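You operate a simulated robot arm through the tools that you are given. There is no shell and no other tool.

You run a simulated robot arm. Do the job below in one go: nothing can be reset, and whatever is moved stays where it is left.

## Task
Switch the feeder off, top it up from the cup the sheet names and lock the knob.
Fine: stand the empty cup on the black tray. Set down upright: what you pick out.

Only the result counts: the job must be done as asked and must still hold three seconds after the hand-in. Knocking over, shifting, dropping, spilling or breaking anything else fails it. Flat cloth is picked up by pressing the open fingertips on it (5 to 10 N) and closing them slowly along it; thin cloth reads only 2 to 8 mm in the jaws.

## Robot
A 7-joint arm with a two-finger parallel gripper, fixed in place. Base frame: the origin is on the floor under the middle of its stand, x ahead of it, y to its left, z up; the work surface is at about z = 860. Lengths are in mm, angles in rad, forces in N, time in s.
With the tool pointing down near the work surface it reaches from about 300 to 700 mm from the base axis. Its first joint turns from -1.152 to 1.152 rad. Payload 1.57 kg.
The tool frame sits at the grasp point between the pads (the TCP): z along the fingers, y along the line on which they close. The tips reach 30 mm beyond it. Largest opening 110 mm; finger width 24, thickness 12; the body of the gripper, 48 by 112 mm, starts 78 mm behind the TCP.
Orientation is that of the tool frame in the base frame, as a unit quaternion [x, y, z, w]. With the fingers straight down and closing along the base's y, the tool's x points along the base's -x, its y along +y and its z along -z.

## Interface
- The arm moves only by the tool step_arm. Its argument "moves" is a list of rows, each an object of numbers (a shift or turn left out is 0, a gripper value left out holds the last): "x", "y", "z": the shift along the tool's x, y, z in mm; "ax", "ay", "az": the turn, a rotation vector about the tool's x, y, z in rad; "claw": the closure, from 0 (fully open) to 1 (shut). In form: [{"x": .., "y": .., "z": .., "ax": .., "ay": .., "az": .., "claw": ..}, ...]. A call has 1 to 20 rows; each row is the pose to reach, as a shift and turn from the pose commanded when the call began, along the tool's axes at that moment. Rows are played at 5 a second. More than 50 mm and 0.15 rad between two rows, or a gripper value outside its range, and nothing of the call is played. Where a pose cannot be reached the arm comes as near as it can. A force on the tool above 40 N (or 10 N above the force at the start of the call, whichever is more), or a blocked arm, ends the call early, and 0.2 s more pass. The fingers move at their own pace (about 108 mm/s each) and stop on an object; they squeeze with about 41 N. The grip force told is the motor's: it shows also when the fingers shut on nothing. Time passes only in rows, and 0.2 s behind the last, so rows that repeat a pose let the fingers close. The reply holds the time, the measured pose of the TCP, the force on the tool along the base axes, the opening and the grip force, in the units named above and with some noise, with the torque about the TCP (base axes, N m) and any sound that the robot's microphone picked up.
- Cameras (640 x 400 px; columns grow to the right, rows downward): "scene" is fixed at [150, -381.5, 1401.4]; the picture's right is [0.89, -0.46, 0.00], its down [-0.27, -0.52, -0.81] and it looks along [0.37, 0.72, -0.59] (base axes); focal length 262 px, centre (320, 200). "wrist" rides on the gripper at [70, 16, -141] in the tool frame; the picture's right is [-0.23, 0.97, 0.00], its down [-0.86, -0.20, -0.48] and it looks along [-0.47, -0.11, 0.88] (tool axes); focal length 222 px, centre (320, 200). There is no depth. A picture from a camera that has moved, and an enlarged one, comes with that camera's place and axes in the base frame and with its lens.
- camera(camera): a new picture of that camera. It takes no simulated time.
- close_up(camera, box): a new picture of the part [left, top, right, bottom] of that camera's present view, enlarged. It takes no simulated time.
- close_job(): hands the job in; it is judged then, once.

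Places have to be worked out from the pictures, the camera data and where the tool is seen. Open the gripper and draw the arm clear of the work before you hand the job in, unless the task says otherwise.

The tools are called by a JSON object that holds its "op" and its "data". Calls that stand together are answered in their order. step_arm: Moves the arm, as the interface text tells. Its arguments: {"type":"object","properties":{"moves":{"type":"array","items":{"type":"object","properties":{"x":{"type":"number"},"y":{"type":"number"},"z":{"type":"number"},"ax":{"type":"number"},"ay":{"type":"number"},"az":{"type":"number"},"claw":{"type":"number"}}}}},"required":["moves"]} The other tools are called the same way: camera (camera) takes a picture; close_up (camera, box) takes an enlarged picture of a part of a camera's view; close_job () hands the job in.

At the start:

```text
time_s: 0.0
tcp_pos: [337.7, 86.9, 1260.2]
orientation: [0.0, 1.0, 0.0, 0.0]
force: [-0.6, -0.1, -0.3]
ft_torque: [0.0, 0.05, 0.02]
grip_width: 109.7
grasp_force: 0.1
```

scene: 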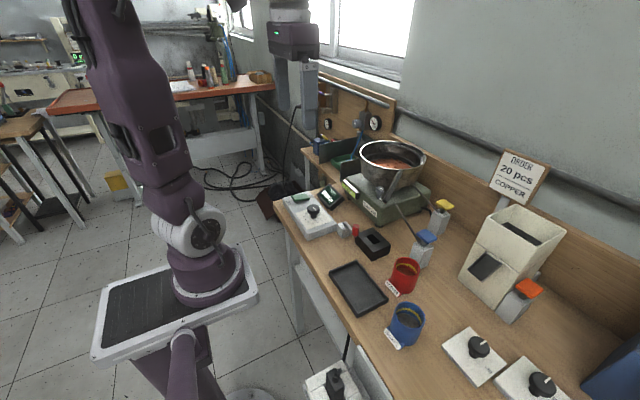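
wrist: 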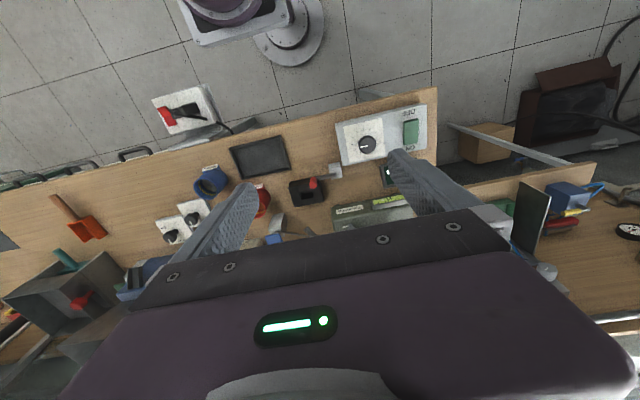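

I'll start by looking closely at the sheet, the cups, the feeder and the controls before moving anything.

{"op": "close_up", "data": {"camera": "scene", "box": [270, 120, 450, 240]}}

{"op": "close_up", "data": {"camera": "scene", "box": [320, 230, 460, 360]}}

{"op": "close_up", "data": {"camera": "scene", "box": [440, 140, 600, 340]}}

{"op": "close_up", "data": {"camera": "scene", "box": [280, 300, 640, 400]}}

{"op": "close_up", "data": {"camera": "wrist", "box": [140, 80, 460, 280]}}

```text
3.33 times, centred on (360, 180) of scene
camera zoom: at [150.0, -381.5, 1401.4], right [0.89, -0.46, 0.0], down [-0.27, -0.52, -0.81], along [0.37, 0.72, -0.59], focal length 875 px, centre (187, 267)
```

zoom: 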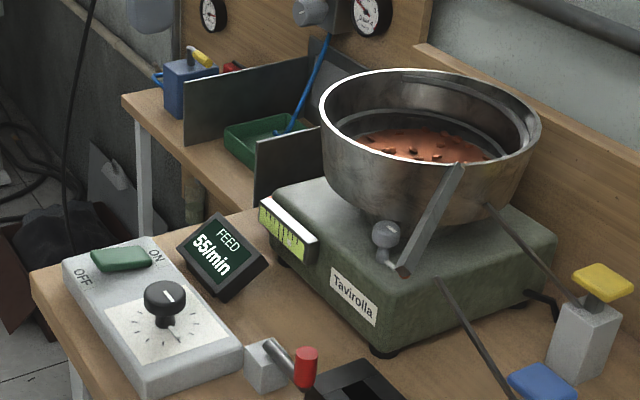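

```text
3.08 times, centred on (390, 295) of scene
camera zoom: at [150.0, -381.5, 1401.4], right [0.89, -0.46, 0.0], down [-0.27, -0.52, -0.81], along [0.37, 0.72, -0.59], focal length 808 px, centre (105, -92)
```

zoom: 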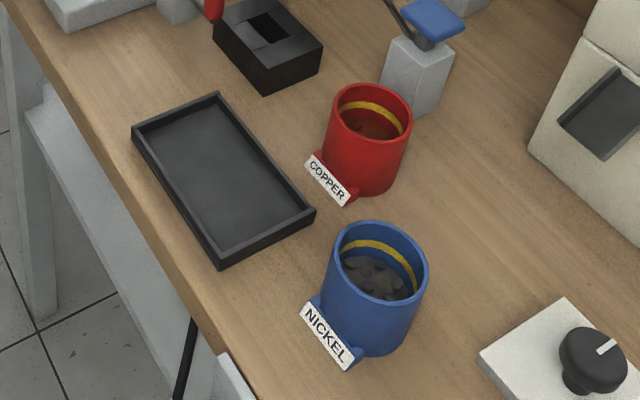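

```text
2.00 times, centred on (520, 240) of scene
camera zoom: at [150.0, -381.5, 1401.4], right [0.89, -0.46, 0.0], down [-0.27, -0.52, -0.81], along [0.37, 0.72, -0.59], focal length 525 px, centre (-80, 120)
```

zoom: 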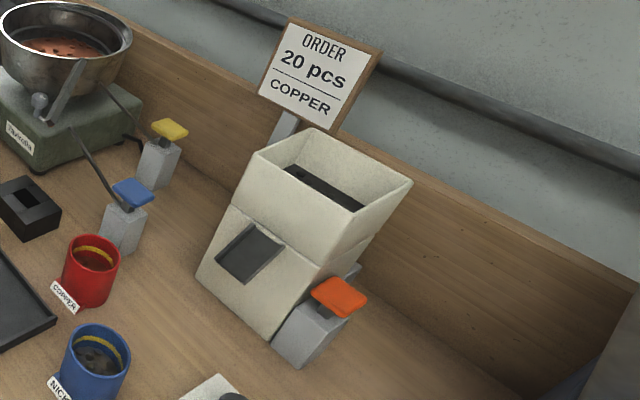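

```text
1.78 times, centred on (460, 350) of scene
camera zoom: at [150.0, -381.5, 1401.4], right [0.89, -0.46, 0.0], down [-0.27, -0.52, -0.81], along [0.37, 0.72, -0.59], focal length 467 px, centre (71, -67)
```

zoom: 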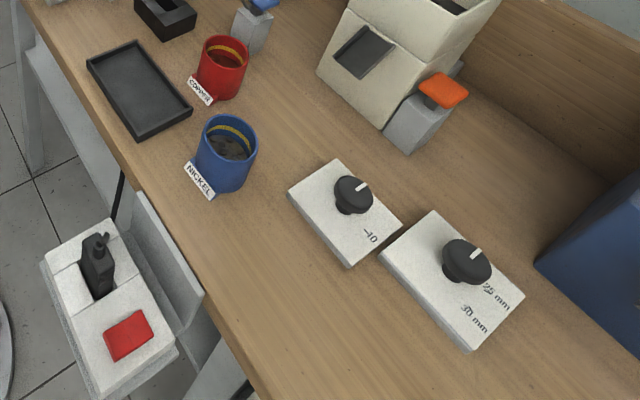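

```text
2.00 times, centred on (300, 180) of wrist
camera zoom: at [268.8, 102.8, 1400.1], right [0.23, 0.97, 0.0], down [0.86, -0.2, 0.48], along [0.47, -0.11, -0.88], focal length 444 px, centre (360, 240)
```

zoom: 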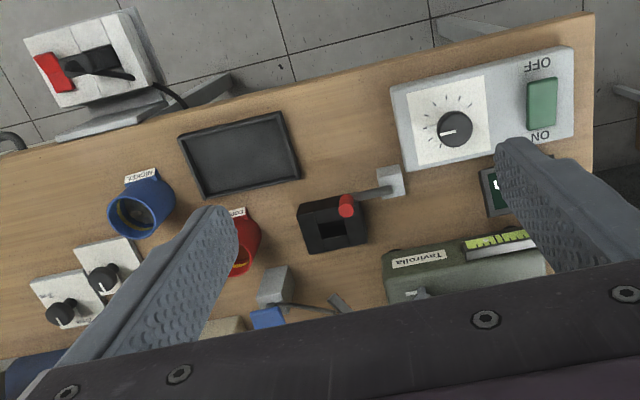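

The sheet reads "ORDER 20 pcs COPPER", so the red cup is the one. I need to zoom further on the control box, the red-tipped lever and the bowl to understand the switch and the knob lock.

{"op": "close_up", "data": {"camera": "scene", "box": [280, 180, 350, 240]}}

{"op": "close_up", "data": {"camera": "scene", "box": [325, 205, 400, 265]}}

{"op": "close_up", "data": {"camera": "scene", "box": [350, 130, 440, 220]}}

{"op": "close_up", "data": {"camera": "wrist", "box": [320, 90, 440, 200]}}

{"op": "close_up", "data": {"camera": "wrist", "box": [230, 150, 350, 250]}}

{"op": "close_up", "data": {"camera": "scene", "box": [400, 190, 470, 280]}}

```text
6.67 times, centred on (315, 210) of scene
camera zoom: at [150.0, -381.5, 1401.4], right [0.89, -0.46, 0.0], down [-0.27, -0.52, -0.81], along [0.37, 0.72, -0.59], focal length 1750 px, centre (353, 133)
```

zoom: 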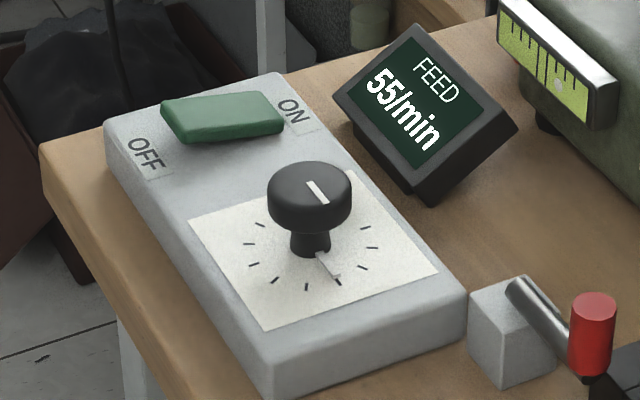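

```text
6.67 times, centred on (362, 235) of scene
camera zoom: at [150.0, -381.5, 1401.4], right [0.89, -0.46, 0.0], down [-0.27, -0.52, -0.81], along [0.37, 0.72, -0.59], focal length 1750 px, centre (37, -33)
```

zoom: 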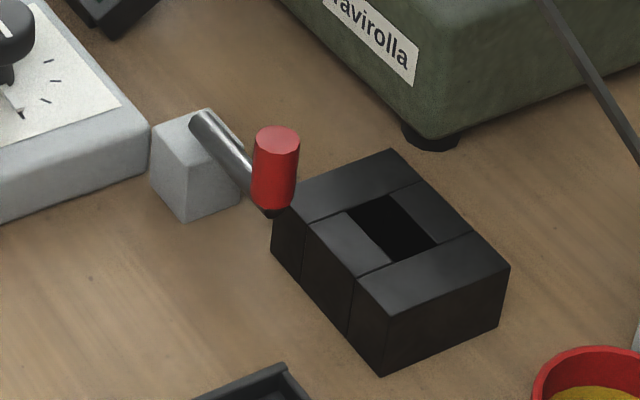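

```text
4.44 times, centred on (395, 175) of scene
camera zoom: at [150.0, -381.5, 1401.4], right [0.89, -0.46, 0.0], down [-0.27, -0.52, -0.81], along [0.37, 0.72, -0.59], focal length 1166 px, centre (-13, 311)
```

zoom: 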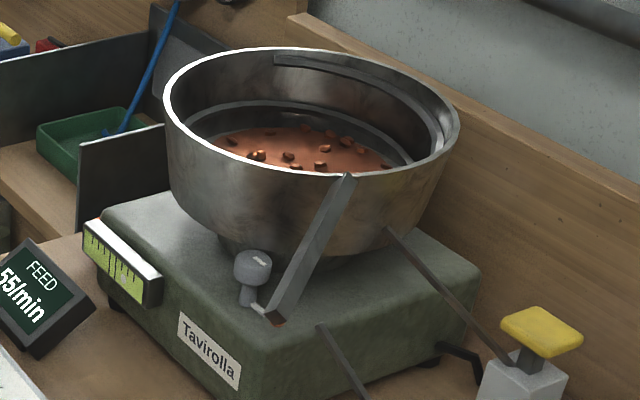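

```text
3.64 times, centred on (380, 145) of wrist
camera zoom: at [268.8, 102.8, 1400.1], right [0.23, 0.97, 0.0], down [0.86, -0.2, 0.48], along [0.47, -0.11, -0.88], focal length 808 px, centre (102, 400)
```

zoom: 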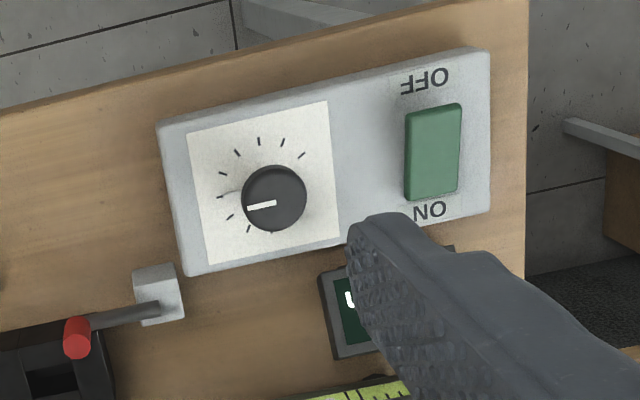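

```text
4.00 times, centred on (290, 200) of wrist
camera zoom: at [268.8, 102.8, 1400.1], right [0.23, 0.97, 0.0], down [0.86, -0.2, 0.48], along [0.47, -0.11, -0.88], focal length 888 px, centre (440, 200)
```

zoom: 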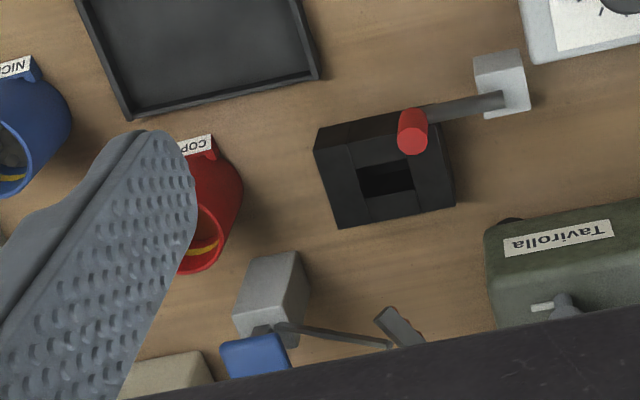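

```text
4.44 times, centred on (435, 235) of scene
camera zoom: at [150.0, -381.5, 1401.4], right [0.89, -0.46, 0.0], down [-0.27, -0.52, -0.81], along [0.37, 0.72, -0.59], focal length 1166 px, centre (-191, 44)
```

zoom: 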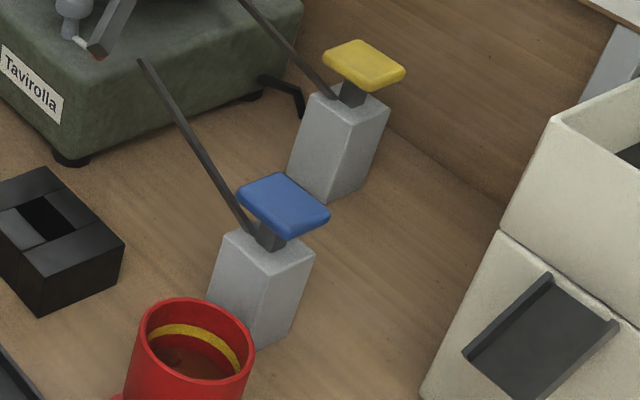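

The feeder's control box has an OFF/ON rocker and the dial knob near (413, 177), with a grey block and red-handled lever beside it. I'll move the wrist camera above that area to see the mechanism better, staying well above everything.

{"op": "step_arm", "data": {"moves": [{"y": 25, "z": 30}, {"y": 50, "z": 60}, {"y": 75, "z": 90}, {"y": 85, "z": 110}, {"y": 85, "z": 110}]}}

{"op": "camera", "data": {"camera": "wrist"}}

{"op": "camera", "data": {"camera": "scene"}}

```text
time_s: 1.2
tcp_pos: [339.4, 173.1, 1149.1]
orientation: [0.0, 1.0, 0.001, 0.001]
force: [0.4, -0.7, 0.5]
ft_torque: [0.01, -0.02, 0.01]
grip_width: 110.0
grasp_force: 0.1
```

```text
taken
camera wrist: at [268.8, 188.3, 1289.3], right [0.23, 0.97, 0.0], down [0.86, -0.2, 0.48], along [0.47, -0.11, -0.88], focal length 222 px, centre (320, 200)
```

wrist: 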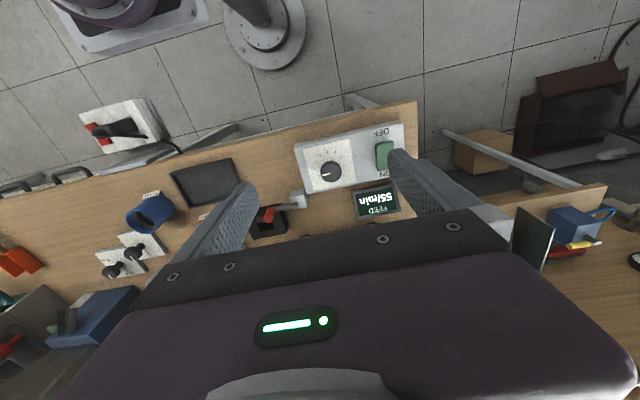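

```text
taken
```

scene: 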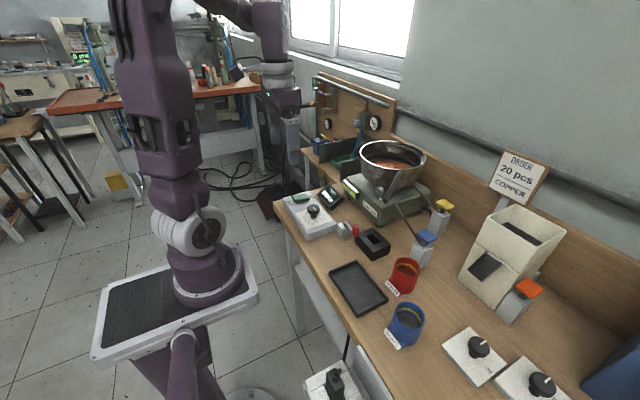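

The view is nearer now; I'll enlarge the control box and lever from this angle.

{"op": "close_up", "data": {"camera": "wrist", "box": [240, 110, 410, 240]}}

{"op": "close_up", "data": {"camera": "wrist", "box": [240, 180, 320, 240]}}

{"op": "close_up", "data": {"camera": "wrist", "box": [295, 130, 365, 200]}}

```text
3.08 times, centred on (325, 175) of wrist
camera zoom: at [268.8, 188.3, 1289.3], right [0.23, 0.97, 0.0], down [0.86, -0.2, 0.48], along [0.47, -0.11, -0.88], focal length 684 px, centre (305, 277)
```

zoom: 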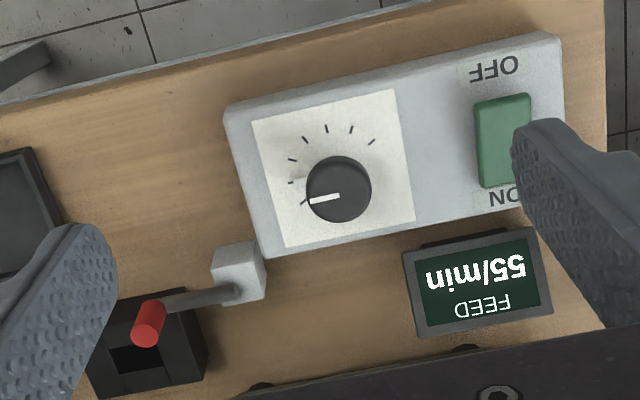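

```text
6.67 times, centred on (280, 210) of wrist
camera zoom: at [268.8, 188.3, 1289.3], right [0.23, 0.97, 0.0], down [0.86, -0.2, 0.48], along [0.47, -0.11, -0.88], focal length 1481 px, centre (587, 133)
```

zoom: 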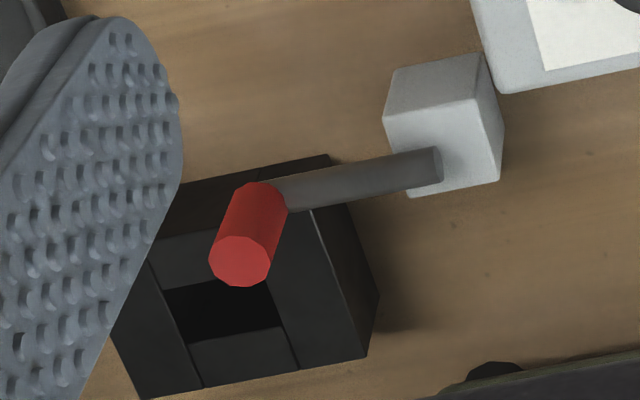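

```text
5.71 times, centred on (330, 165) of wrist
camera zoom: at [268.8, 188.3, 1289.3], right [0.23, 0.97, 0.0], down [0.86, -0.2, 0.48], along [0.47, -0.11, -0.88], focal length 1269 px, centre (263, 400)
```

zoom: 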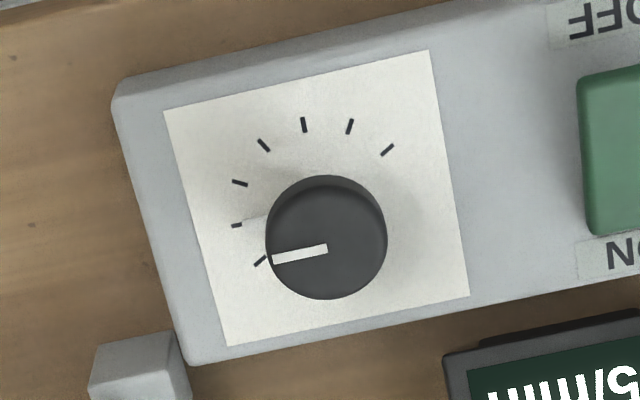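

The red-handled lever is a horizontal rod from the grey block beside the control box, running along −y with a vertical handle at its end near (473, 38, 936). Before deciding how locking works, I'll look at the other nearby hardware too (white box at the bench front, the two other knobs).

{"op": "close_up", "data": {"camera": "scene", "box": [295, 330, 385, 400]}}

{"op": "close_up", "data": {"camera": "scene", "box": [435, 315, 575, 400]}}

{"op": "close_up", "data": {"camera": "wrist", "box": [70, 80, 180, 170]}}

{"op": "close_up", "data": {"camera": "wrist", "box": [80, 180, 200, 290]}}

{"op": "close_up", "data": {"camera": "scene", "box": [360, 165, 420, 225]}}

```text
5.71 times, centred on (340, 365) of scene
camera zoom: at [150.0, -381.5, 1401.4], right [0.89, -0.46, 0.0], down [-0.27, -0.52, -0.81], along [0.37, 0.72, -0.59], focal length 1500 px, centre (206, -743)
```

zoom: 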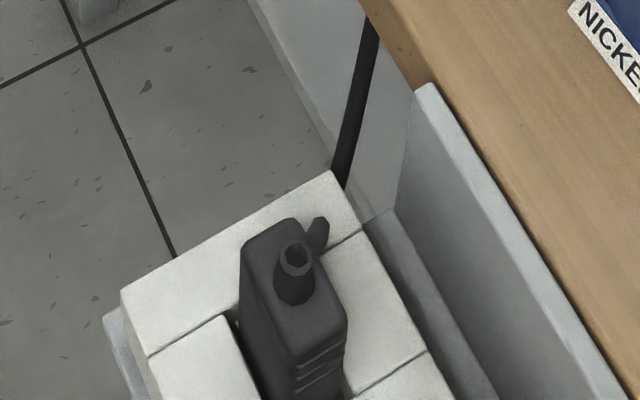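

```text
4.57 times, centred on (505, 358) of scene
camera zoom: at [150.0, -381.5, 1401.4], right [0.89, -0.46, 0.0], down [-0.27, -0.52, -0.81], along [0.37, 0.72, -0.59], focal length 1200 px, centre (-526, -520)
```

zoom: 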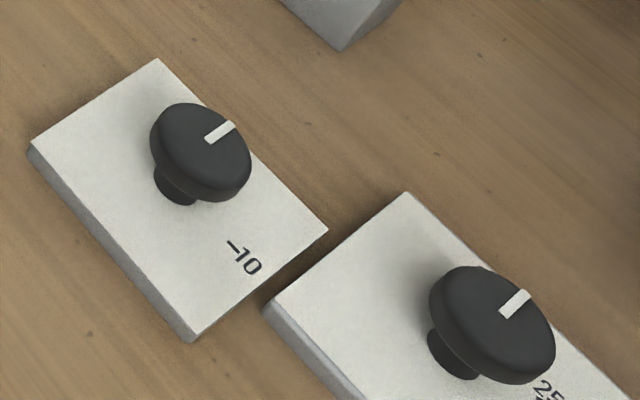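

```text
4.44 times, centred on (125, 125) of wrist
camera zoom: at [268.8, 188.3, 1289.3], right [0.23, 0.97, 0.0], down [0.86, -0.2, 0.48], along [0.47, -0.11, -0.88], focal length 987 px, centre (1187, 533)
```

zoom: 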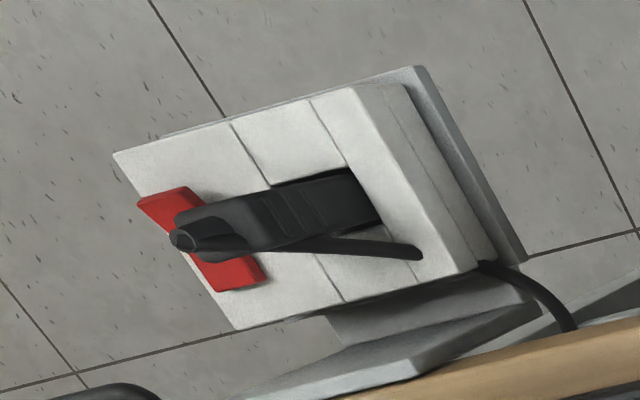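

```text
3.64 times, centred on (140, 235) of wrist
camera zoom: at [268.8, 188.3, 1289.3], right [0.23, 0.97, 0.0], down [0.86, -0.2, 0.48], along [0.47, -0.11, -0.88], focal length 808 px, centre (974, 73)
```

zoom: 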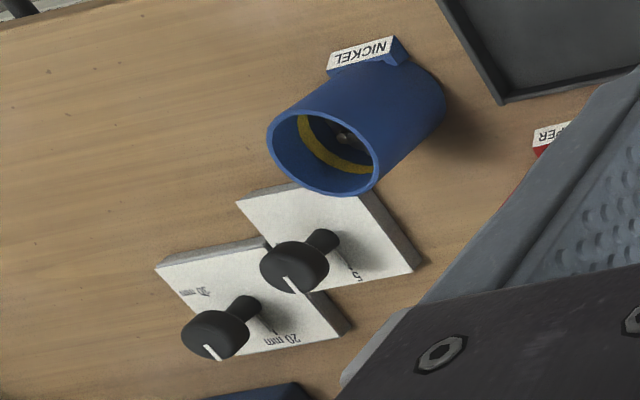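

```text
6.67 times, centred on (390, 195) of scene
camera zoom: at [150.0, -381.5, 1401.4], right [0.89, -0.46, 0.0], down [-0.27, -0.52, -0.81], along [0.37, 0.72, -0.59], focal length 1750 px, centre (-147, 233)
```

zoom: 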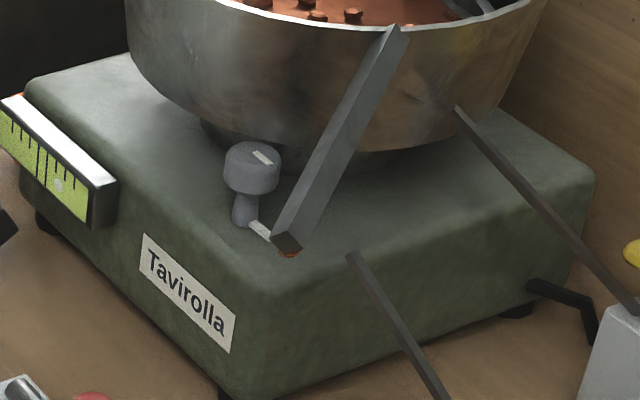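

The white box is a power strip with a plug; the −10 and 20/25/30 mm knobs sit on separate plates. I'll bring the wrist camera closer over the lever/knob region (fingertips stay ~45 mm above the tallest item there) to study the lever's pivot.

{"op": "step_arm", "data": {"moves": [{"x": -20, "y": -15, "z": 35}, {"x": -40, "y": -30, "z": 70}, {"x": -60, "y": -45, "z": 105}, {"x": -72, "y": -53, "z": 135}, {"x": -72, "y": -53, "z": 135}]}}

{"op": "camera", "data": {"camera": "wrist"}}

{"op": "close_up", "data": {"camera": "wrist", "box": [240, 130, 400, 270]}}

```text
time_s: 2.4
tcp_pos: [411.4, 117.4, 1015.0]
orientation: [0.0, 1.0, 0.0, 0.0]
force: [0.2, 0.3, 0.2]
ft_torque: [-0.02, -0.01, 0.0]
grip_width: 110.0
grasp_force: 0.1
```

```text
taken
camera wrist: at [340.8, 133.4, 1154.4], right [0.23, 0.97, 0.0], down [0.86, -0.2, 0.48], along [0.47, -0.11, -0.88], focal length 222 px, centre (320, 200)
```

wrist: 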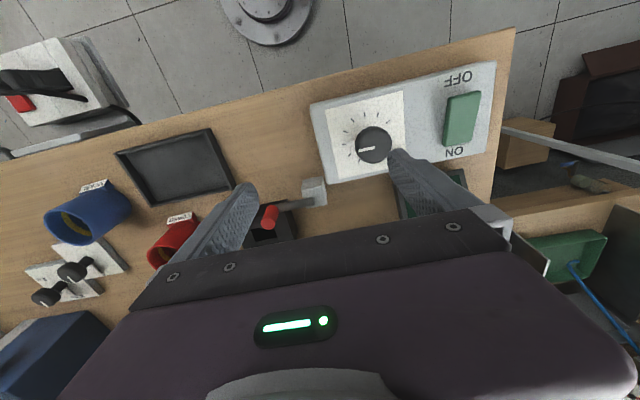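

```text
2.86 times, centred on (320, 200) of wrist
camera zoom: at [340.8, 133.4, 1154.4], right [0.23, 0.97, 0.0], down [0.86, -0.2, 0.48], along [0.47, -0.11, -0.88], focal length 635 px, centre (320, 200)
```

zoom: 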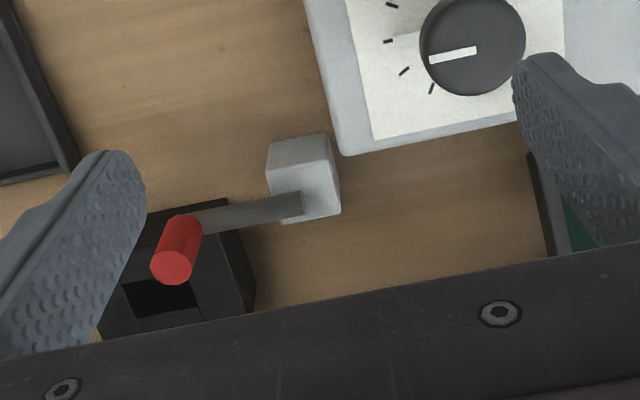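

I'll zoom tightly on the grey block and lever.

{"op": "close_up", "data": {"camera": "wrist", "box": [260, 165, 340, 230]}}

{"op": "close_up", "data": {"camera": "scene", "box": [330, 215, 375, 250]}}

```text
6.15 times, centred on (300, 198) of wrist
camera zoom: at [340.8, 133.4, 1154.4], right [0.23, 0.97, 0.0], down [0.86, -0.2, 0.48], along [0.47, -0.11, -0.88], focal length 1367 px, centre (443, 215)
```

zoom: 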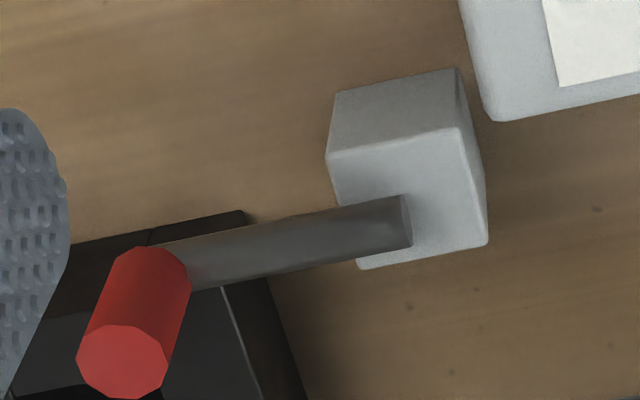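

```text
11.43 times, centred on (352, 232) of scene
camera zoom: at [150.0, -381.5, 1401.4], right [0.89, -0.46, 0.0], down [-0.27, -0.52, -0.81], along [0.37, 0.72, -0.59], focal length 2999 px, centre (-51, -171)
```

zoom: 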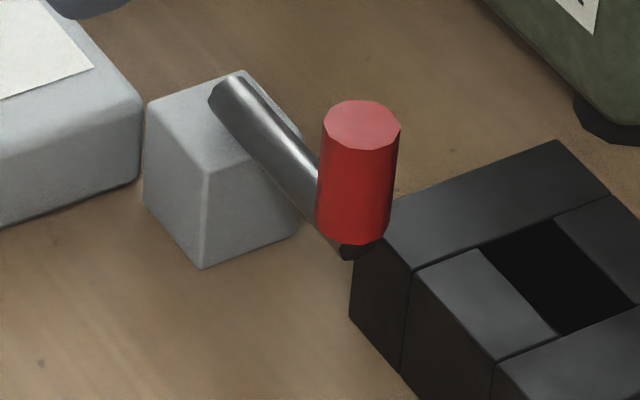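

The lever's pivot is at the block's top centre ≈ (473, 95, 895) and the handle ≈ (474, 39, 903–936), a crank-style swing lever next to the control box. Next I check the rocker and the knob in detail from here.

{"op": "close_up", "data": {"camera": "wrist", "box": [420, 60, 510, 170]}}

{"op": "close_up", "data": {"camera": "wrist", "box": [320, 90, 420, 190]}}

{"op": "close_up", "data": {"camera": "scene", "box": [282, 185, 330, 225]}}

```text
3.64 times, centred on (465, 115) of wrist
camera zoom: at [340.8, 133.4, 1154.4], right [0.23, 0.97, 0.0], down [0.86, -0.2, 0.48], along [0.47, -0.11, -0.88], focal length 808 px, centre (-207, 509)
```

zoom: 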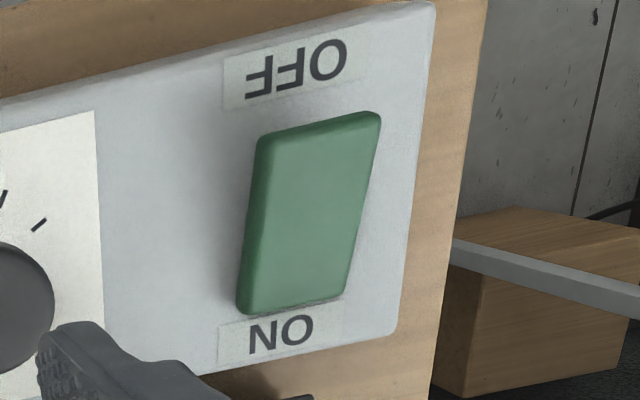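

```text
4.00 times, centred on (370, 140) of wrist
camera zoom: at [340.8, 133.4, 1154.4], right [0.23, 0.97, 0.0], down [0.86, -0.2, 0.48], along [0.47, -0.11, -0.88], focal length 888 px, centre (120, 440)
```

zoom: 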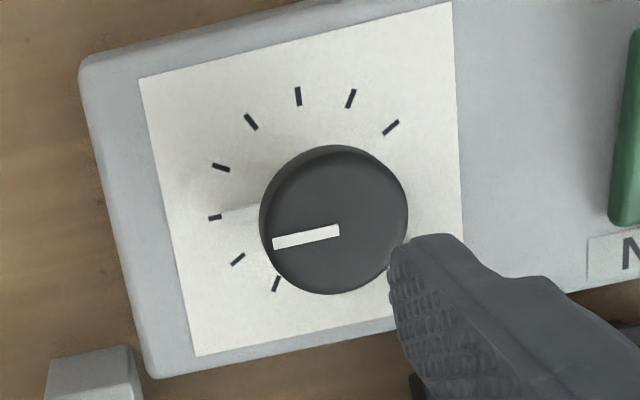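

```text
10.00 times, centred on (306, 205) of scene
camera zoom: at [150.0, -381.5, 1401.4], right [0.89, -0.46, 0.0], down [-0.27, -0.52, -0.81], along [0.37, 0.72, -0.59], focal length 2624 px, centre (460, 150)
```

zoom: 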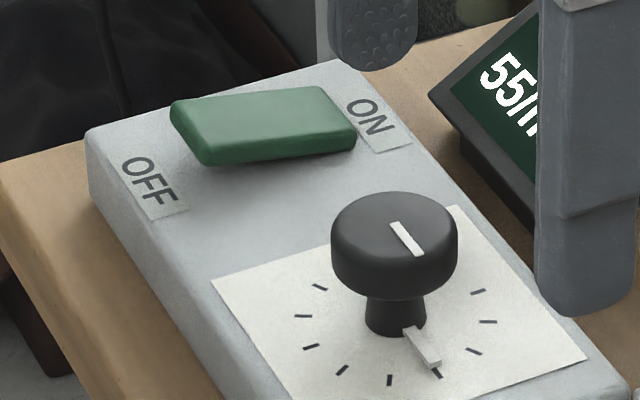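

The rocker's OFF end (toward the robot) stands raised at about (389, 273, 905); ON end is pressed. I'll close the fingers, move above the OFF half at (396, 273) and check before pressing.

{"op": "step_arm", "data": {"moves": [{"y": 30, "claw": 1}, {"x": 5, "y": 65, "claw": 1}, {"x": 10, "y": 100, "claw": 1}, {"x": 15, "y": 135, "z": 15, "claw": 1}, {"x": 15.4, "y": 155.6, "z": 45, "claw": 1}, {"x": 15.4, "y": 155.6, "z": 55, "claw": 1}, {"x": 15.4, "y": 155.6, "z": 55, "claw": 1}]}}

{"op": "close_up", "data": {"camera": "scene", "box": [270, 150, 350, 220]}}

{"op": "camera", "data": {"camera": "wrist"}}

```text
time_s: 4.0
tcp_pos: [398.7, 274.6, 959.8]
orientation: [0.0, 1.0, 0.0, 0.0]
force: [0.7, 0.3, 0.2]
ft_torque: [0.01, -0.03, 0.03]
grip_width: 0.1
grasp_force: 21.3
```

```text
5.71 times, centred on (310, 185) of scene
camera zoom: at [150.0, -381.5, 1401.4], right [0.89, -0.46, 0.0], down [-0.27, -0.52, -0.81], along [0.37, 0.72, -0.59], focal length 1500 px, centre (377, 286)
```

zoom: 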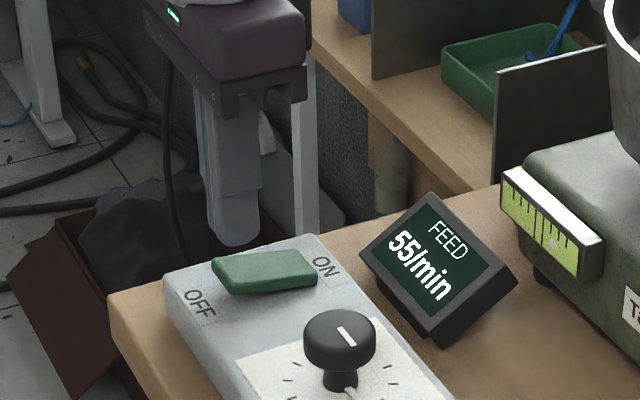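

```text
taken
camera wrist: at [327.8, 289.9, 1099.5], right [0.23, 0.97, 0.0], down [0.85, -0.2, 0.48], along [0.47, -0.11, -0.88], focal length 222 px, centre (320, 200)
```

wrist: 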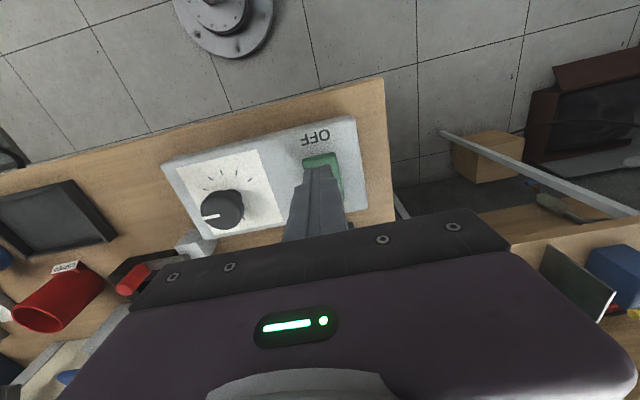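

The closed fingertips are above the OFF half with the tip at about z = 930. I press down gradually, shifted 3 mm toward the OFF end, to a tip height of about 893.

{"op": "step_arm", "data": {"moves": [{"x": 3, "z": 12}, {"x": 3, "z": 20}, {"x": 3, "z": 25}, {"x": 3, "z": 29}, {"x": 3, "z": 33}, {"x": 3, "z": 37}]}}

{"op": "close_up", "data": {"camera": "scene", "box": [270, 150, 350, 220]}}

```text
time_s: 5.1
tcp_pos: [393.5, 274.5, 933.0]
orientation: [0.0, 1.0, 0.0, 0.002]
force: [-6.3, -4.3, 13.8]
ft_torque: [-0.14, 0.01, -0.08]
grip_width: 0.2
grasp_force: 21.3
stopped in row 5: the force on the tool passed its limit at 52 N (the readings are from after the stop); the commanded pose is now the measured one
```

```text
5.71 times, centred on (310, 185) of scene
camera zoom: at [149.6, -381.7, 1401.4], right [0.89, -0.46, 0.0], down [-0.27, -0.52, -0.81], along [0.37, 0.72, -0.59], focal length 1500 px, centre (377, 286)
```

zoom: 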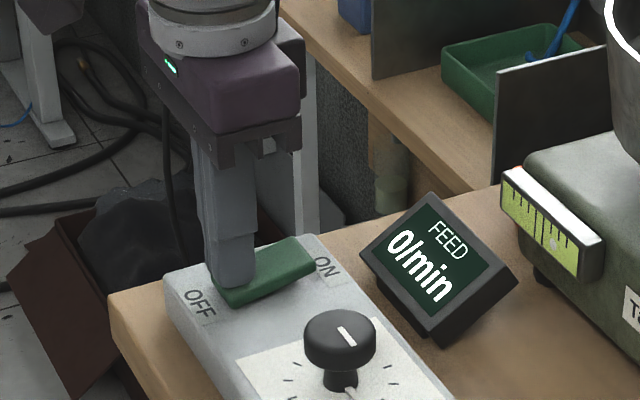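

The rocker has flipped (ON end raised) and the display now reads 0/min. I lift off and verify it holds.

{"op": "step_arm", "data": {"moves": [{"z": -15}, {"z": -40}, {"z": -75}, {"z": -110}, {"z": -110}]}}

{"op": "close_up", "data": {"camera": "scene", "box": [270, 150, 350, 220]}}

{"op": "camera", "data": {"camera": "wrist"}}

```text
time_s: 6.3
tcp_pos: [395.3, 272.7, 1044.3]
orientation: [0.0, 1.0, 0.001, 0.001]
force: [0.9, -0.9, -0.3]
ft_torque: [0.02, 0.02, -0.04]
grip_width: 0.2
grasp_force: 21.4
```

```text
5.71 times, centred on (310, 185) of scene
camera zoom: at [150.0, -381.5, 1401.4], right [0.89, -0.46, 0.0], down [-0.27, -0.52, -0.81], along [0.37, 0.72, -0.59], focal length 1500 px, centre (377, 286)
```

zoom: 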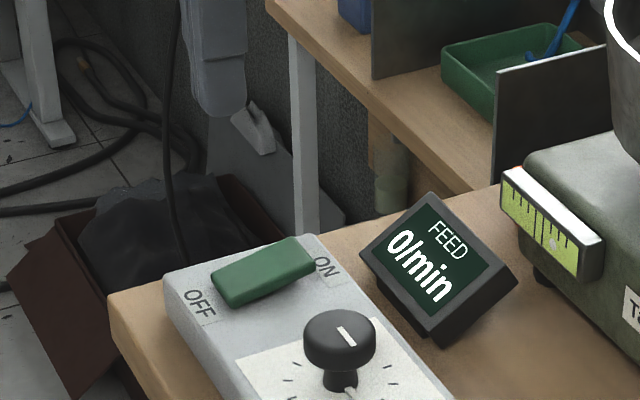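

```text
taken
camera wrist: at [323.5, 288.3, 1182.9], right [0.23, 0.97, 0.0], down [0.85, -0.2, 0.48], along [0.47, -0.11, -0.88], focal length 222 px, centre (320, 200)
```

wrist: 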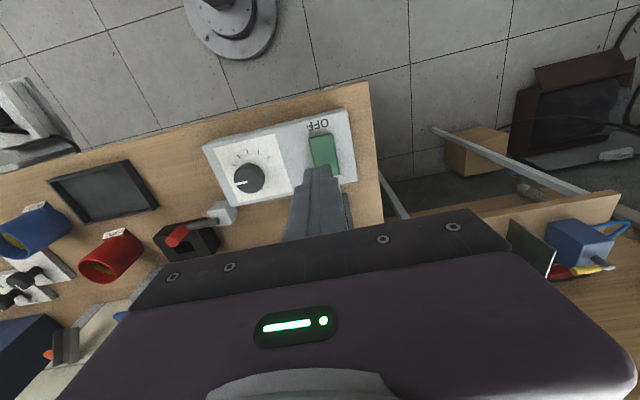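

The feeder stays off. Now I study the red cup, tray and bowl from this view for positions.

{"op": "close_up", "data": {"camera": "wrist", "box": [30, 150, 230, 290]}}

{"op": "close_up", "data": {"camera": "scene", "box": [370, 245, 440, 310]}}

{"op": "close_up", "data": {"camera": "scene", "box": [320, 250, 400, 325]}}

```text
2.86 times, centred on (130, 220) of wrist
camera zoom: at [323.5, 288.3, 1182.9], right [0.23, 0.97, 0.0], down [0.85, -0.2, 0.48], along [0.47, -0.11, -0.88], focal length 635 px, centre (863, 143)
```

zoom: 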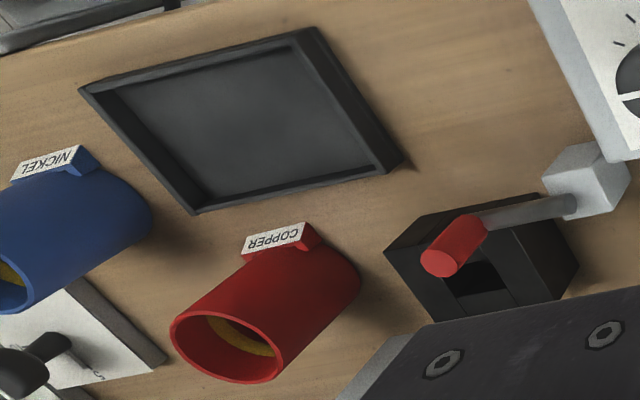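

```text
6.15 times, centred on (405, 278) of scene
camera zoom: at [150.0, -381.5, 1401.4], right [0.89, -0.46, 0.0], down [-0.27, -0.52, -0.81], along [0.37, 0.72, -0.59], focal length 1615 px, centre (-203, -277)
```

zoom: 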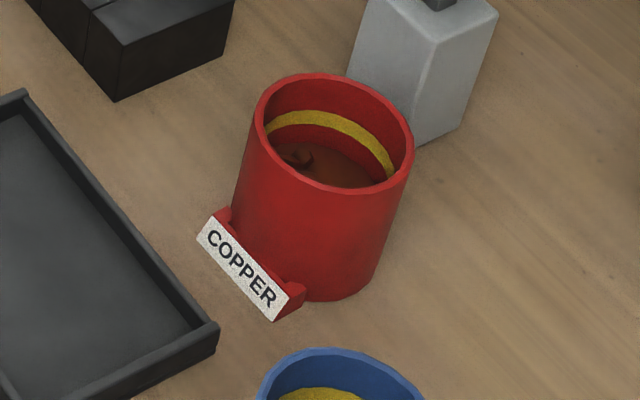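

```text
5.33 times, centred on (360, 288) of scene
camera zoom: at [150.0, -381.5, 1401.4], right [0.89, -0.46, 0.0], down [-0.27, -0.52, -0.81], along [0.37, 0.72, -0.59], focal length 1400 px, centre (107, -267)
```

zoom: 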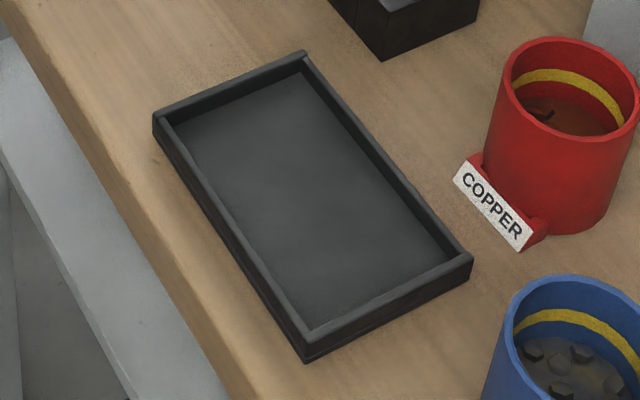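

Triangulating, the red cup's rim centre is at (507, −121, 925), Ø≈60 mm, standing on z = 860, and the tray spans x 360–446, y −145…−15. Now I need the bowl's place, so I raise the tool, open it and pitch it forward ~30° for a look.

{"op": "step_arm", "data": {"moves": [{"x": -1, "y": -24, "z": -31, "ay": -0.0, "claw": 1}, {"x": -2, "y": -48, "z": -62, "ay": -0.1, "claw": 0.0}, {"x": -3, "y": -72, "z": -93, "ay": -0.2, "claw": 0.0}, {"x": -4, "y": -96, "z": -124, "ay": -0.3, "claw": 0.0}, {"x": -5, "y": -120, "z": -155, "ay": -0.4, "claw": 0.0}, {"x": -5, "y": -143, "z": -186, "ay": -0.5, "claw": 0.0}, {"x": -5, "y": -143, "z": -186, "ay": -0.5236, "claw": 0.0}, {"x": -5, "y": -143, "z": -186, "ay": -0.5236, "claw": 0.0}]}}

{"op": "camera", "data": {"camera": "wrist"}}

{"op": "camera", "data": {"camera": "scene"}}

```text
time_s: 8.1
tcp_pos: [398.8, 130.9, 1227.8]
orientation: [0.0, 0.965, 0.001, 0.261]
force: [0.6, -0.3, -0.3]
ft_torque: [0.0, 0.0, 0.01]
grip_width: 109.9
grasp_force: 0.0
```

```text
taken
camera wrist: at [266.9, 146.1, 1312.7], right [0.2, 0.97, 0.12], down [0.5, -0.2, 0.84], along [0.84, -0.11, -0.52], focal length 222 px, centre (320, 200)
```

wrist: 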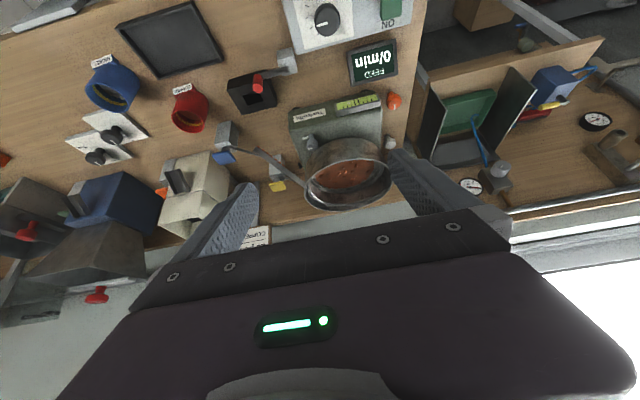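

```text
taken
```

scene: 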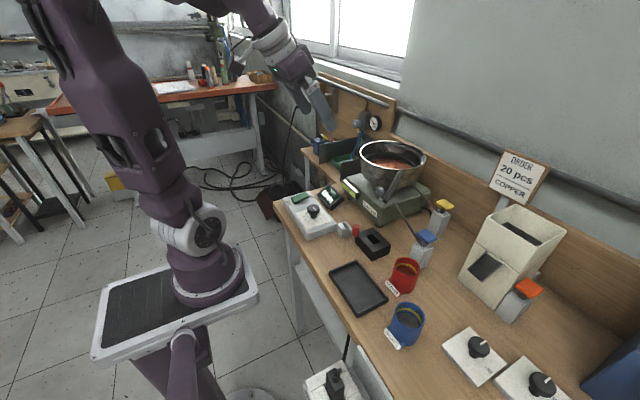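

Now the whole bench is visible, including an orange/red thing beside the feeder. I zoom into the bowl and that object.

{"op": "close_up", "data": {"camera": "wrist", "box": [270, 80, 420, 220]}}

{"op": "close_up", "data": {"camera": "wrist", "box": [160, 60, 310, 200]}}

{"op": "close_up", "data": {"camera": "wrist", "box": [290, 80, 410, 160]}}

```text
2.86 times, centred on (345, 150) of wrist
camera zoom: at [266.9, 146.1, 1312.7], right [0.2, 0.97, 0.12], down [0.5, -0.2, 0.84], along [0.84, -0.11, -0.52], focal length 635 px, centre (249, 343)
```

zoom: 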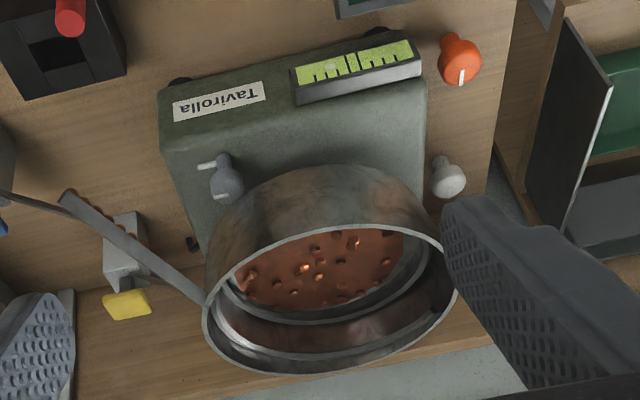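

```text
2.86 times, centred on (235, 130) of wrist
camera zoom: at [266.9, 146.1, 1312.7], right [0.2, 0.97, 0.12], down [0.5, -0.2, 0.84], along [0.84, -0.11, -0.52], focal length 635 px, centre (563, 400)
```

zoom: 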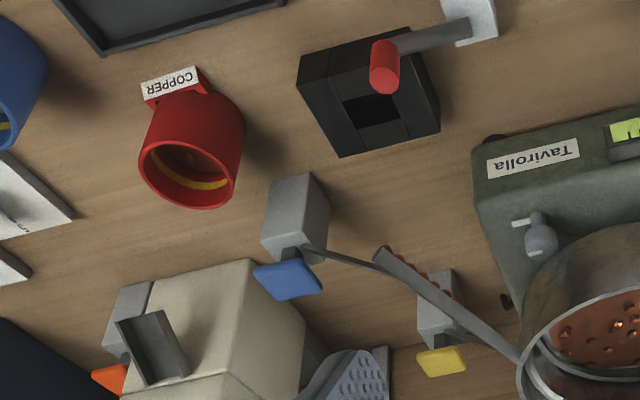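

```text
5.00 times, centred on (350, 120) of wrist
camera zoom: at [266.9, 146.1, 1312.7], right [0.2, 0.97, 0.12], down [0.5, -0.2, 0.84], along [0.84, -0.11, -0.52], focal length 1111 px, centre (170, 600)
```

zoom: 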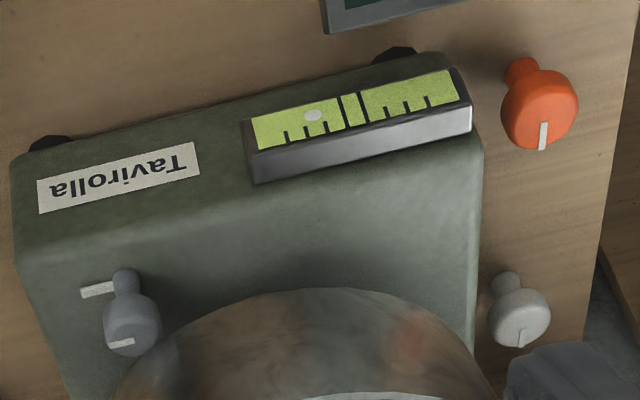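

The bowl rim centre triangulates to about (678, 160, 1038) with radius ≈100, holding copper parts. Before touching the cup I rehearse the pouring pose in free air: tool horizontal high near the bowl.

{"op": "step_arm", "data": {"moves": [{"x": -20.4, "y": 2.5, "z": 14.7, "ay": -0.131}, {"x": -40.8, "y": 5, "z": 29.3, "ay": -0.262}, {"x": -61.2, "y": 7.5, "z": 44, "ay": -0.393}, {"x": -81.6, "y": 10, "z": 58.7, "ay": -0.524}, {"x": -102, "y": 12.5, "z": 73.3, "ay": -0.655}, {"x": -122.4, "y": 15, "z": 88, "ay": -0.785}, {"x": -142.8, "y": 17.5, "z": 102.7, "ay": -0.916}, {"x": -163.2, "y": 20, "z": 117.3, "ay": -1.047}, {"x": -163.2, "y": 20, "z": 117.3, "ay": -1.047}]}}

{"op": "camera", "data": {"camera": "scene"}}

{"op": "camera", "data": {"camera": "wrist"}}

```text
time_s: 10.1
tcp_pos: [598.2, 149.8, 1208.7]
orientation: [0.001, 0.706, 0.0, 0.708]
force: [1.3, -0.1, -0.4]
ft_torque: [-0.04, 0.01, -0.01]
grip_width: 110.0
grasp_force: 0.1
```

```text
taken
```

scene: 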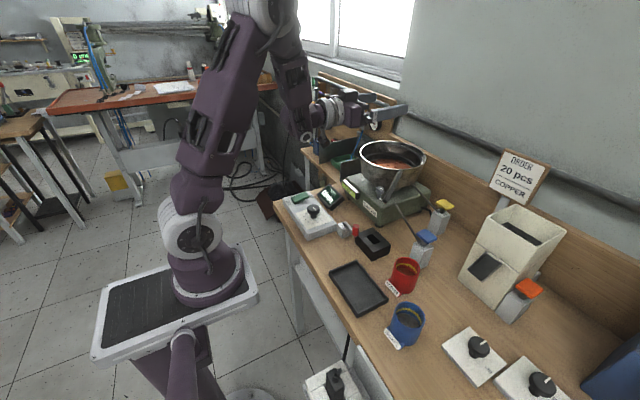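

```text
taken
camera wrist: at [455.8, 166.1, 1136.8], right [0.0, 0.97, 0.23], down [-0.48, -0.2, 0.85], along [0.88, -0.11, 0.47], focal length 222 px, centre (320, 200)
```

wrist: 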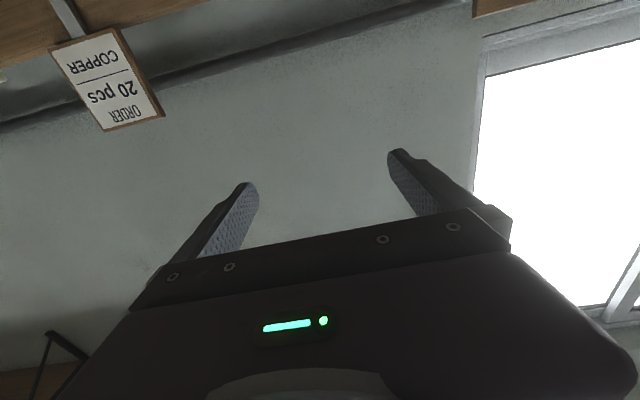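

The horizontal tool pose is reachable. Now I test how far the tool can roll about its axis (needed for tipping the cup), positive direction first.

{"op": "step_arm", "data": {"moves": [{"az": 0.14}, {"az": 0.28}, {"az": 0.42}, {"az": 0.56}, {"az": 0.7}, {"az": 0.84}, {"az": 0.98}, {"az": 1.12}, {"az": 1.26}, {"az": 1.4}, {"az": 1.54}, {"az": 1.68}, {"az": 1.82}, {"az": 1.96}, {"az": 2.1}, {"az": 2.24}, {"az": 2.38}, {"az": 2.38}]}}

```text
time_s: 13.9
tcp_pos: [602.2, 36.9, 1283.8]
orientation: [0.656, 0.319, 0.639, 0.244]
force: [0.8, -0.4, -0.4]
ft_torque: [0.03, 0.02, -0.03]
grip_width: 109.8
grasp_force: 0.1
out of reach, approached as far as the arm can: row 9, 10, 11, 12, 13, 14, 15, 16, 17, 18
```

Positive roll runs out near 1.2 rad. I return to the zero roll and will then test the negative direction.

{"op": "step_arm", "data": {"moves": [{"az": -0.14}, {"az": -0.28}, {"az": -0.42}, {"az": -0.56}, {"az": -0.7}, {"az": -0.84}, {"az": -0.98}, {"az": -1.12}, {"az": -1.26}, {"az": -1.4}, {"az": -1.54}, {"az": -1.68}, {"az": -1.82}, {"az": -1.96}, {"az": -2.1}, {"az": -2.24}, {"az": -2.38}, {"az": -2.38}]}}

{"op": "step_arm", "data": {"moves": [{"az": -0.14}, {"az": -0.28}, {"az": -0.42}, {"az": -0.56}, {"az": -0.7}, {"az": -0.84}, {"az": -0.98}, {"az": -1.12}, {"az": -1.26}, {"az": -1.4}, {"az": -1.54}, {"az": -1.68}, {"az": -1.82}, {"az": -1.96}, {"az": -2.1}, {"az": -2.24}, {"az": -2.38}, {"az": -2.38}]}}

```text
time_s: 17.7
tcp_pos: [599.0, 34.6, 1282.4]
orientation: [-0.054, 0.728, 0.011, 0.684]
force: [0.3, 0.4, 0.1]
ft_torque: [-0.01, 0.01, 0.03]
grip_width: 109.9
grasp_force: 0.0
```

```text
time_s: 21.5
tcp_pos: [597.8, 33.8, 1282.5]
orientation: [0.695, -0.222, 0.631, -0.264]
force: [0.9, -0.1, 0.4]
ft_torque: [0.01, -0.02, 0.0]
grip_width: 110.1
grasp_force: 0.0
```

Negative roll reaches −2.38 rad without trouble, so the cup can be tipped that way. I roll back to level and then plan the approach to the red cup.

{"op": "step_arm", "data": {"moves": [{"az": 0.14}, {"az": 0.28}, {"az": 0.42}, {"az": 0.56}, {"az": 0.7}, {"az": 0.84}, {"az": 0.98}, {"az": 1.12}, {"az": 1.26}, {"az": 1.4}, {"az": 1.54}, {"az": 1.68}, {"az": 1.82}, {"az": 1.96}, {"az": 2.1}, {"az": 2.24}, {"az": 2.38}, {"az": 2.38}]}}

{"op": "camera", "data": {"camera": "scene"}}

```text
time_s: 25.3
tcp_pos: [598.9, 33.7, 1283.9]
orientation: [-0.051, 0.728, 0.011, 0.684]
force: [-0.1, -0.2, -0.2]
ft_torque: [0.0, 0.02, 0.02]
grip_width: 110.2
grasp_force: 0.0
```

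```text
taken
```

scene: 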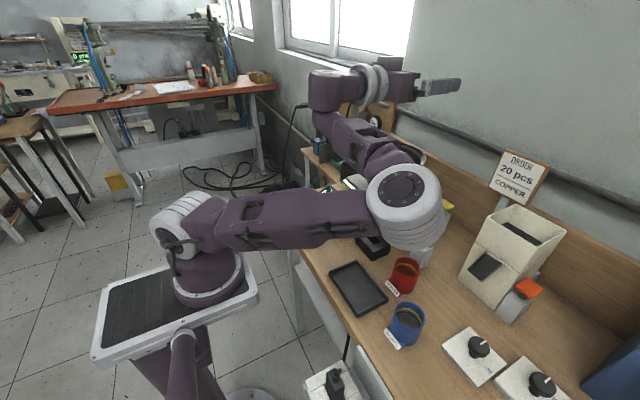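

The free-air roll test swung the elbow low over the bench (about z ≈ 1100, clear of the items). Nothing looks disturbed, but I want the elbow back up, so I return to a tool-down pose high and nearer the base and check the posture.

{"op": "step_arm", "data": {"moves": [{"x": 0.7, "y": 5.9, "z": -16.1, "ax": 0.002, "ay": 0.126, "az": 0.009}, {"x": 1.5, "y": 11.8, "z": -32.2, "ax": 0.004, "ay": 0.251, "az": 0.019}, {"x": 2.2, "y": 17.7, "z": -48.4, "ax": 0.006, "ay": 0.377, "az": 0.028}, {"x": 2.9, "y": 23.5, "z": -64.5, "ax": 0.008, "ay": 0.502, "az": 0.037}, {"x": 3.6, "y": 29.4, "z": -80.6, "ax": 0.01, "ay": 0.628, "az": 0.047}, {"x": 4.4, "y": 35.3, "z": -96.7, "ax": 0.012, "ay": 0.754, "az": 0.056}]}}

{"op": "camera", "data": {"camera": "scene"}}

```text
time_s: 26.7
tcp_pos: [497.9, 60.6, 1283.5]
orientation: [-0.03, 0.93, 0.006, 0.366]
force: [-0.4, 0.1, -0.1]
ft_torque: [0.01, 0.03, -0.02]
grip_width: 109.7
grasp_force: 0.0
```

```text
taken
```

scene: 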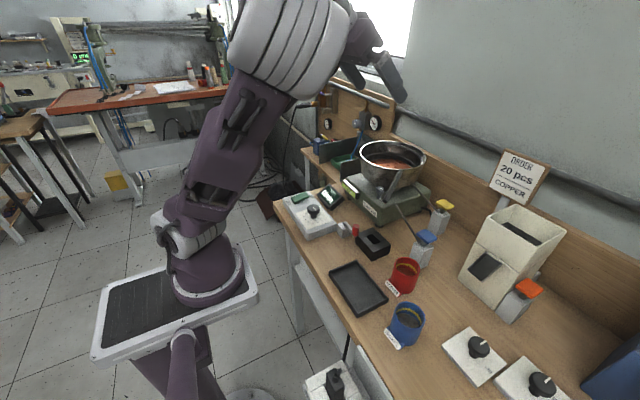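

The elbow is rising again and nothing on the bench was disturbed. I continue to the tool-down pose.

{"op": "step_arm", "data": {"moves": [{"x": -10.4, "y": 6, "z": -12.3, "ax": 0.002, "ay": 0.126, "az": 0.009}, {"x": -20.8, "y": 12, "z": -24.6, "ax": 0.004, "ay": 0.251, "az": 0.019}, {"x": -10, "y": 17.7, "z": -40, "ax": 0.006, "ay": 0.377, "az": 0.028}, {"x": 10, "y": 23.5, "z": -55, "ax": 0.008, "ay": 0.502, "az": 0.037}, {"x": 30, "y": 25, "z": -60, "ax": 0.01, "ay": 0.628, "az": 0.047}, {"x": 50, "y": 25, "z": -60, "ax": 0.012, "ay": 0.748, "az": 0.056}, {"x": 50, "y": 25, "z": -60, "ax": 0.012, "ay": 0.748, "az": 0.056}]}}

{"op": "camera", "data": {"camera": "scene"}}

```text
time_s: 28.3
tcp_pos: [419.1, 80.5, 1293.8]
orientation: [-0.002, 1.0, 0.0, 0.002]
force: [0.4, 0.2, 0.0]
ft_torque: [-0.01, 0.0, 0.01]
grip_width: 110.1
grasp_force: 0.0
```

```text
taken
```

scene: 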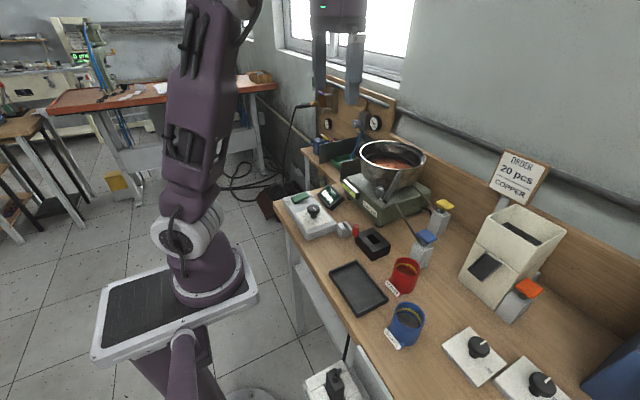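

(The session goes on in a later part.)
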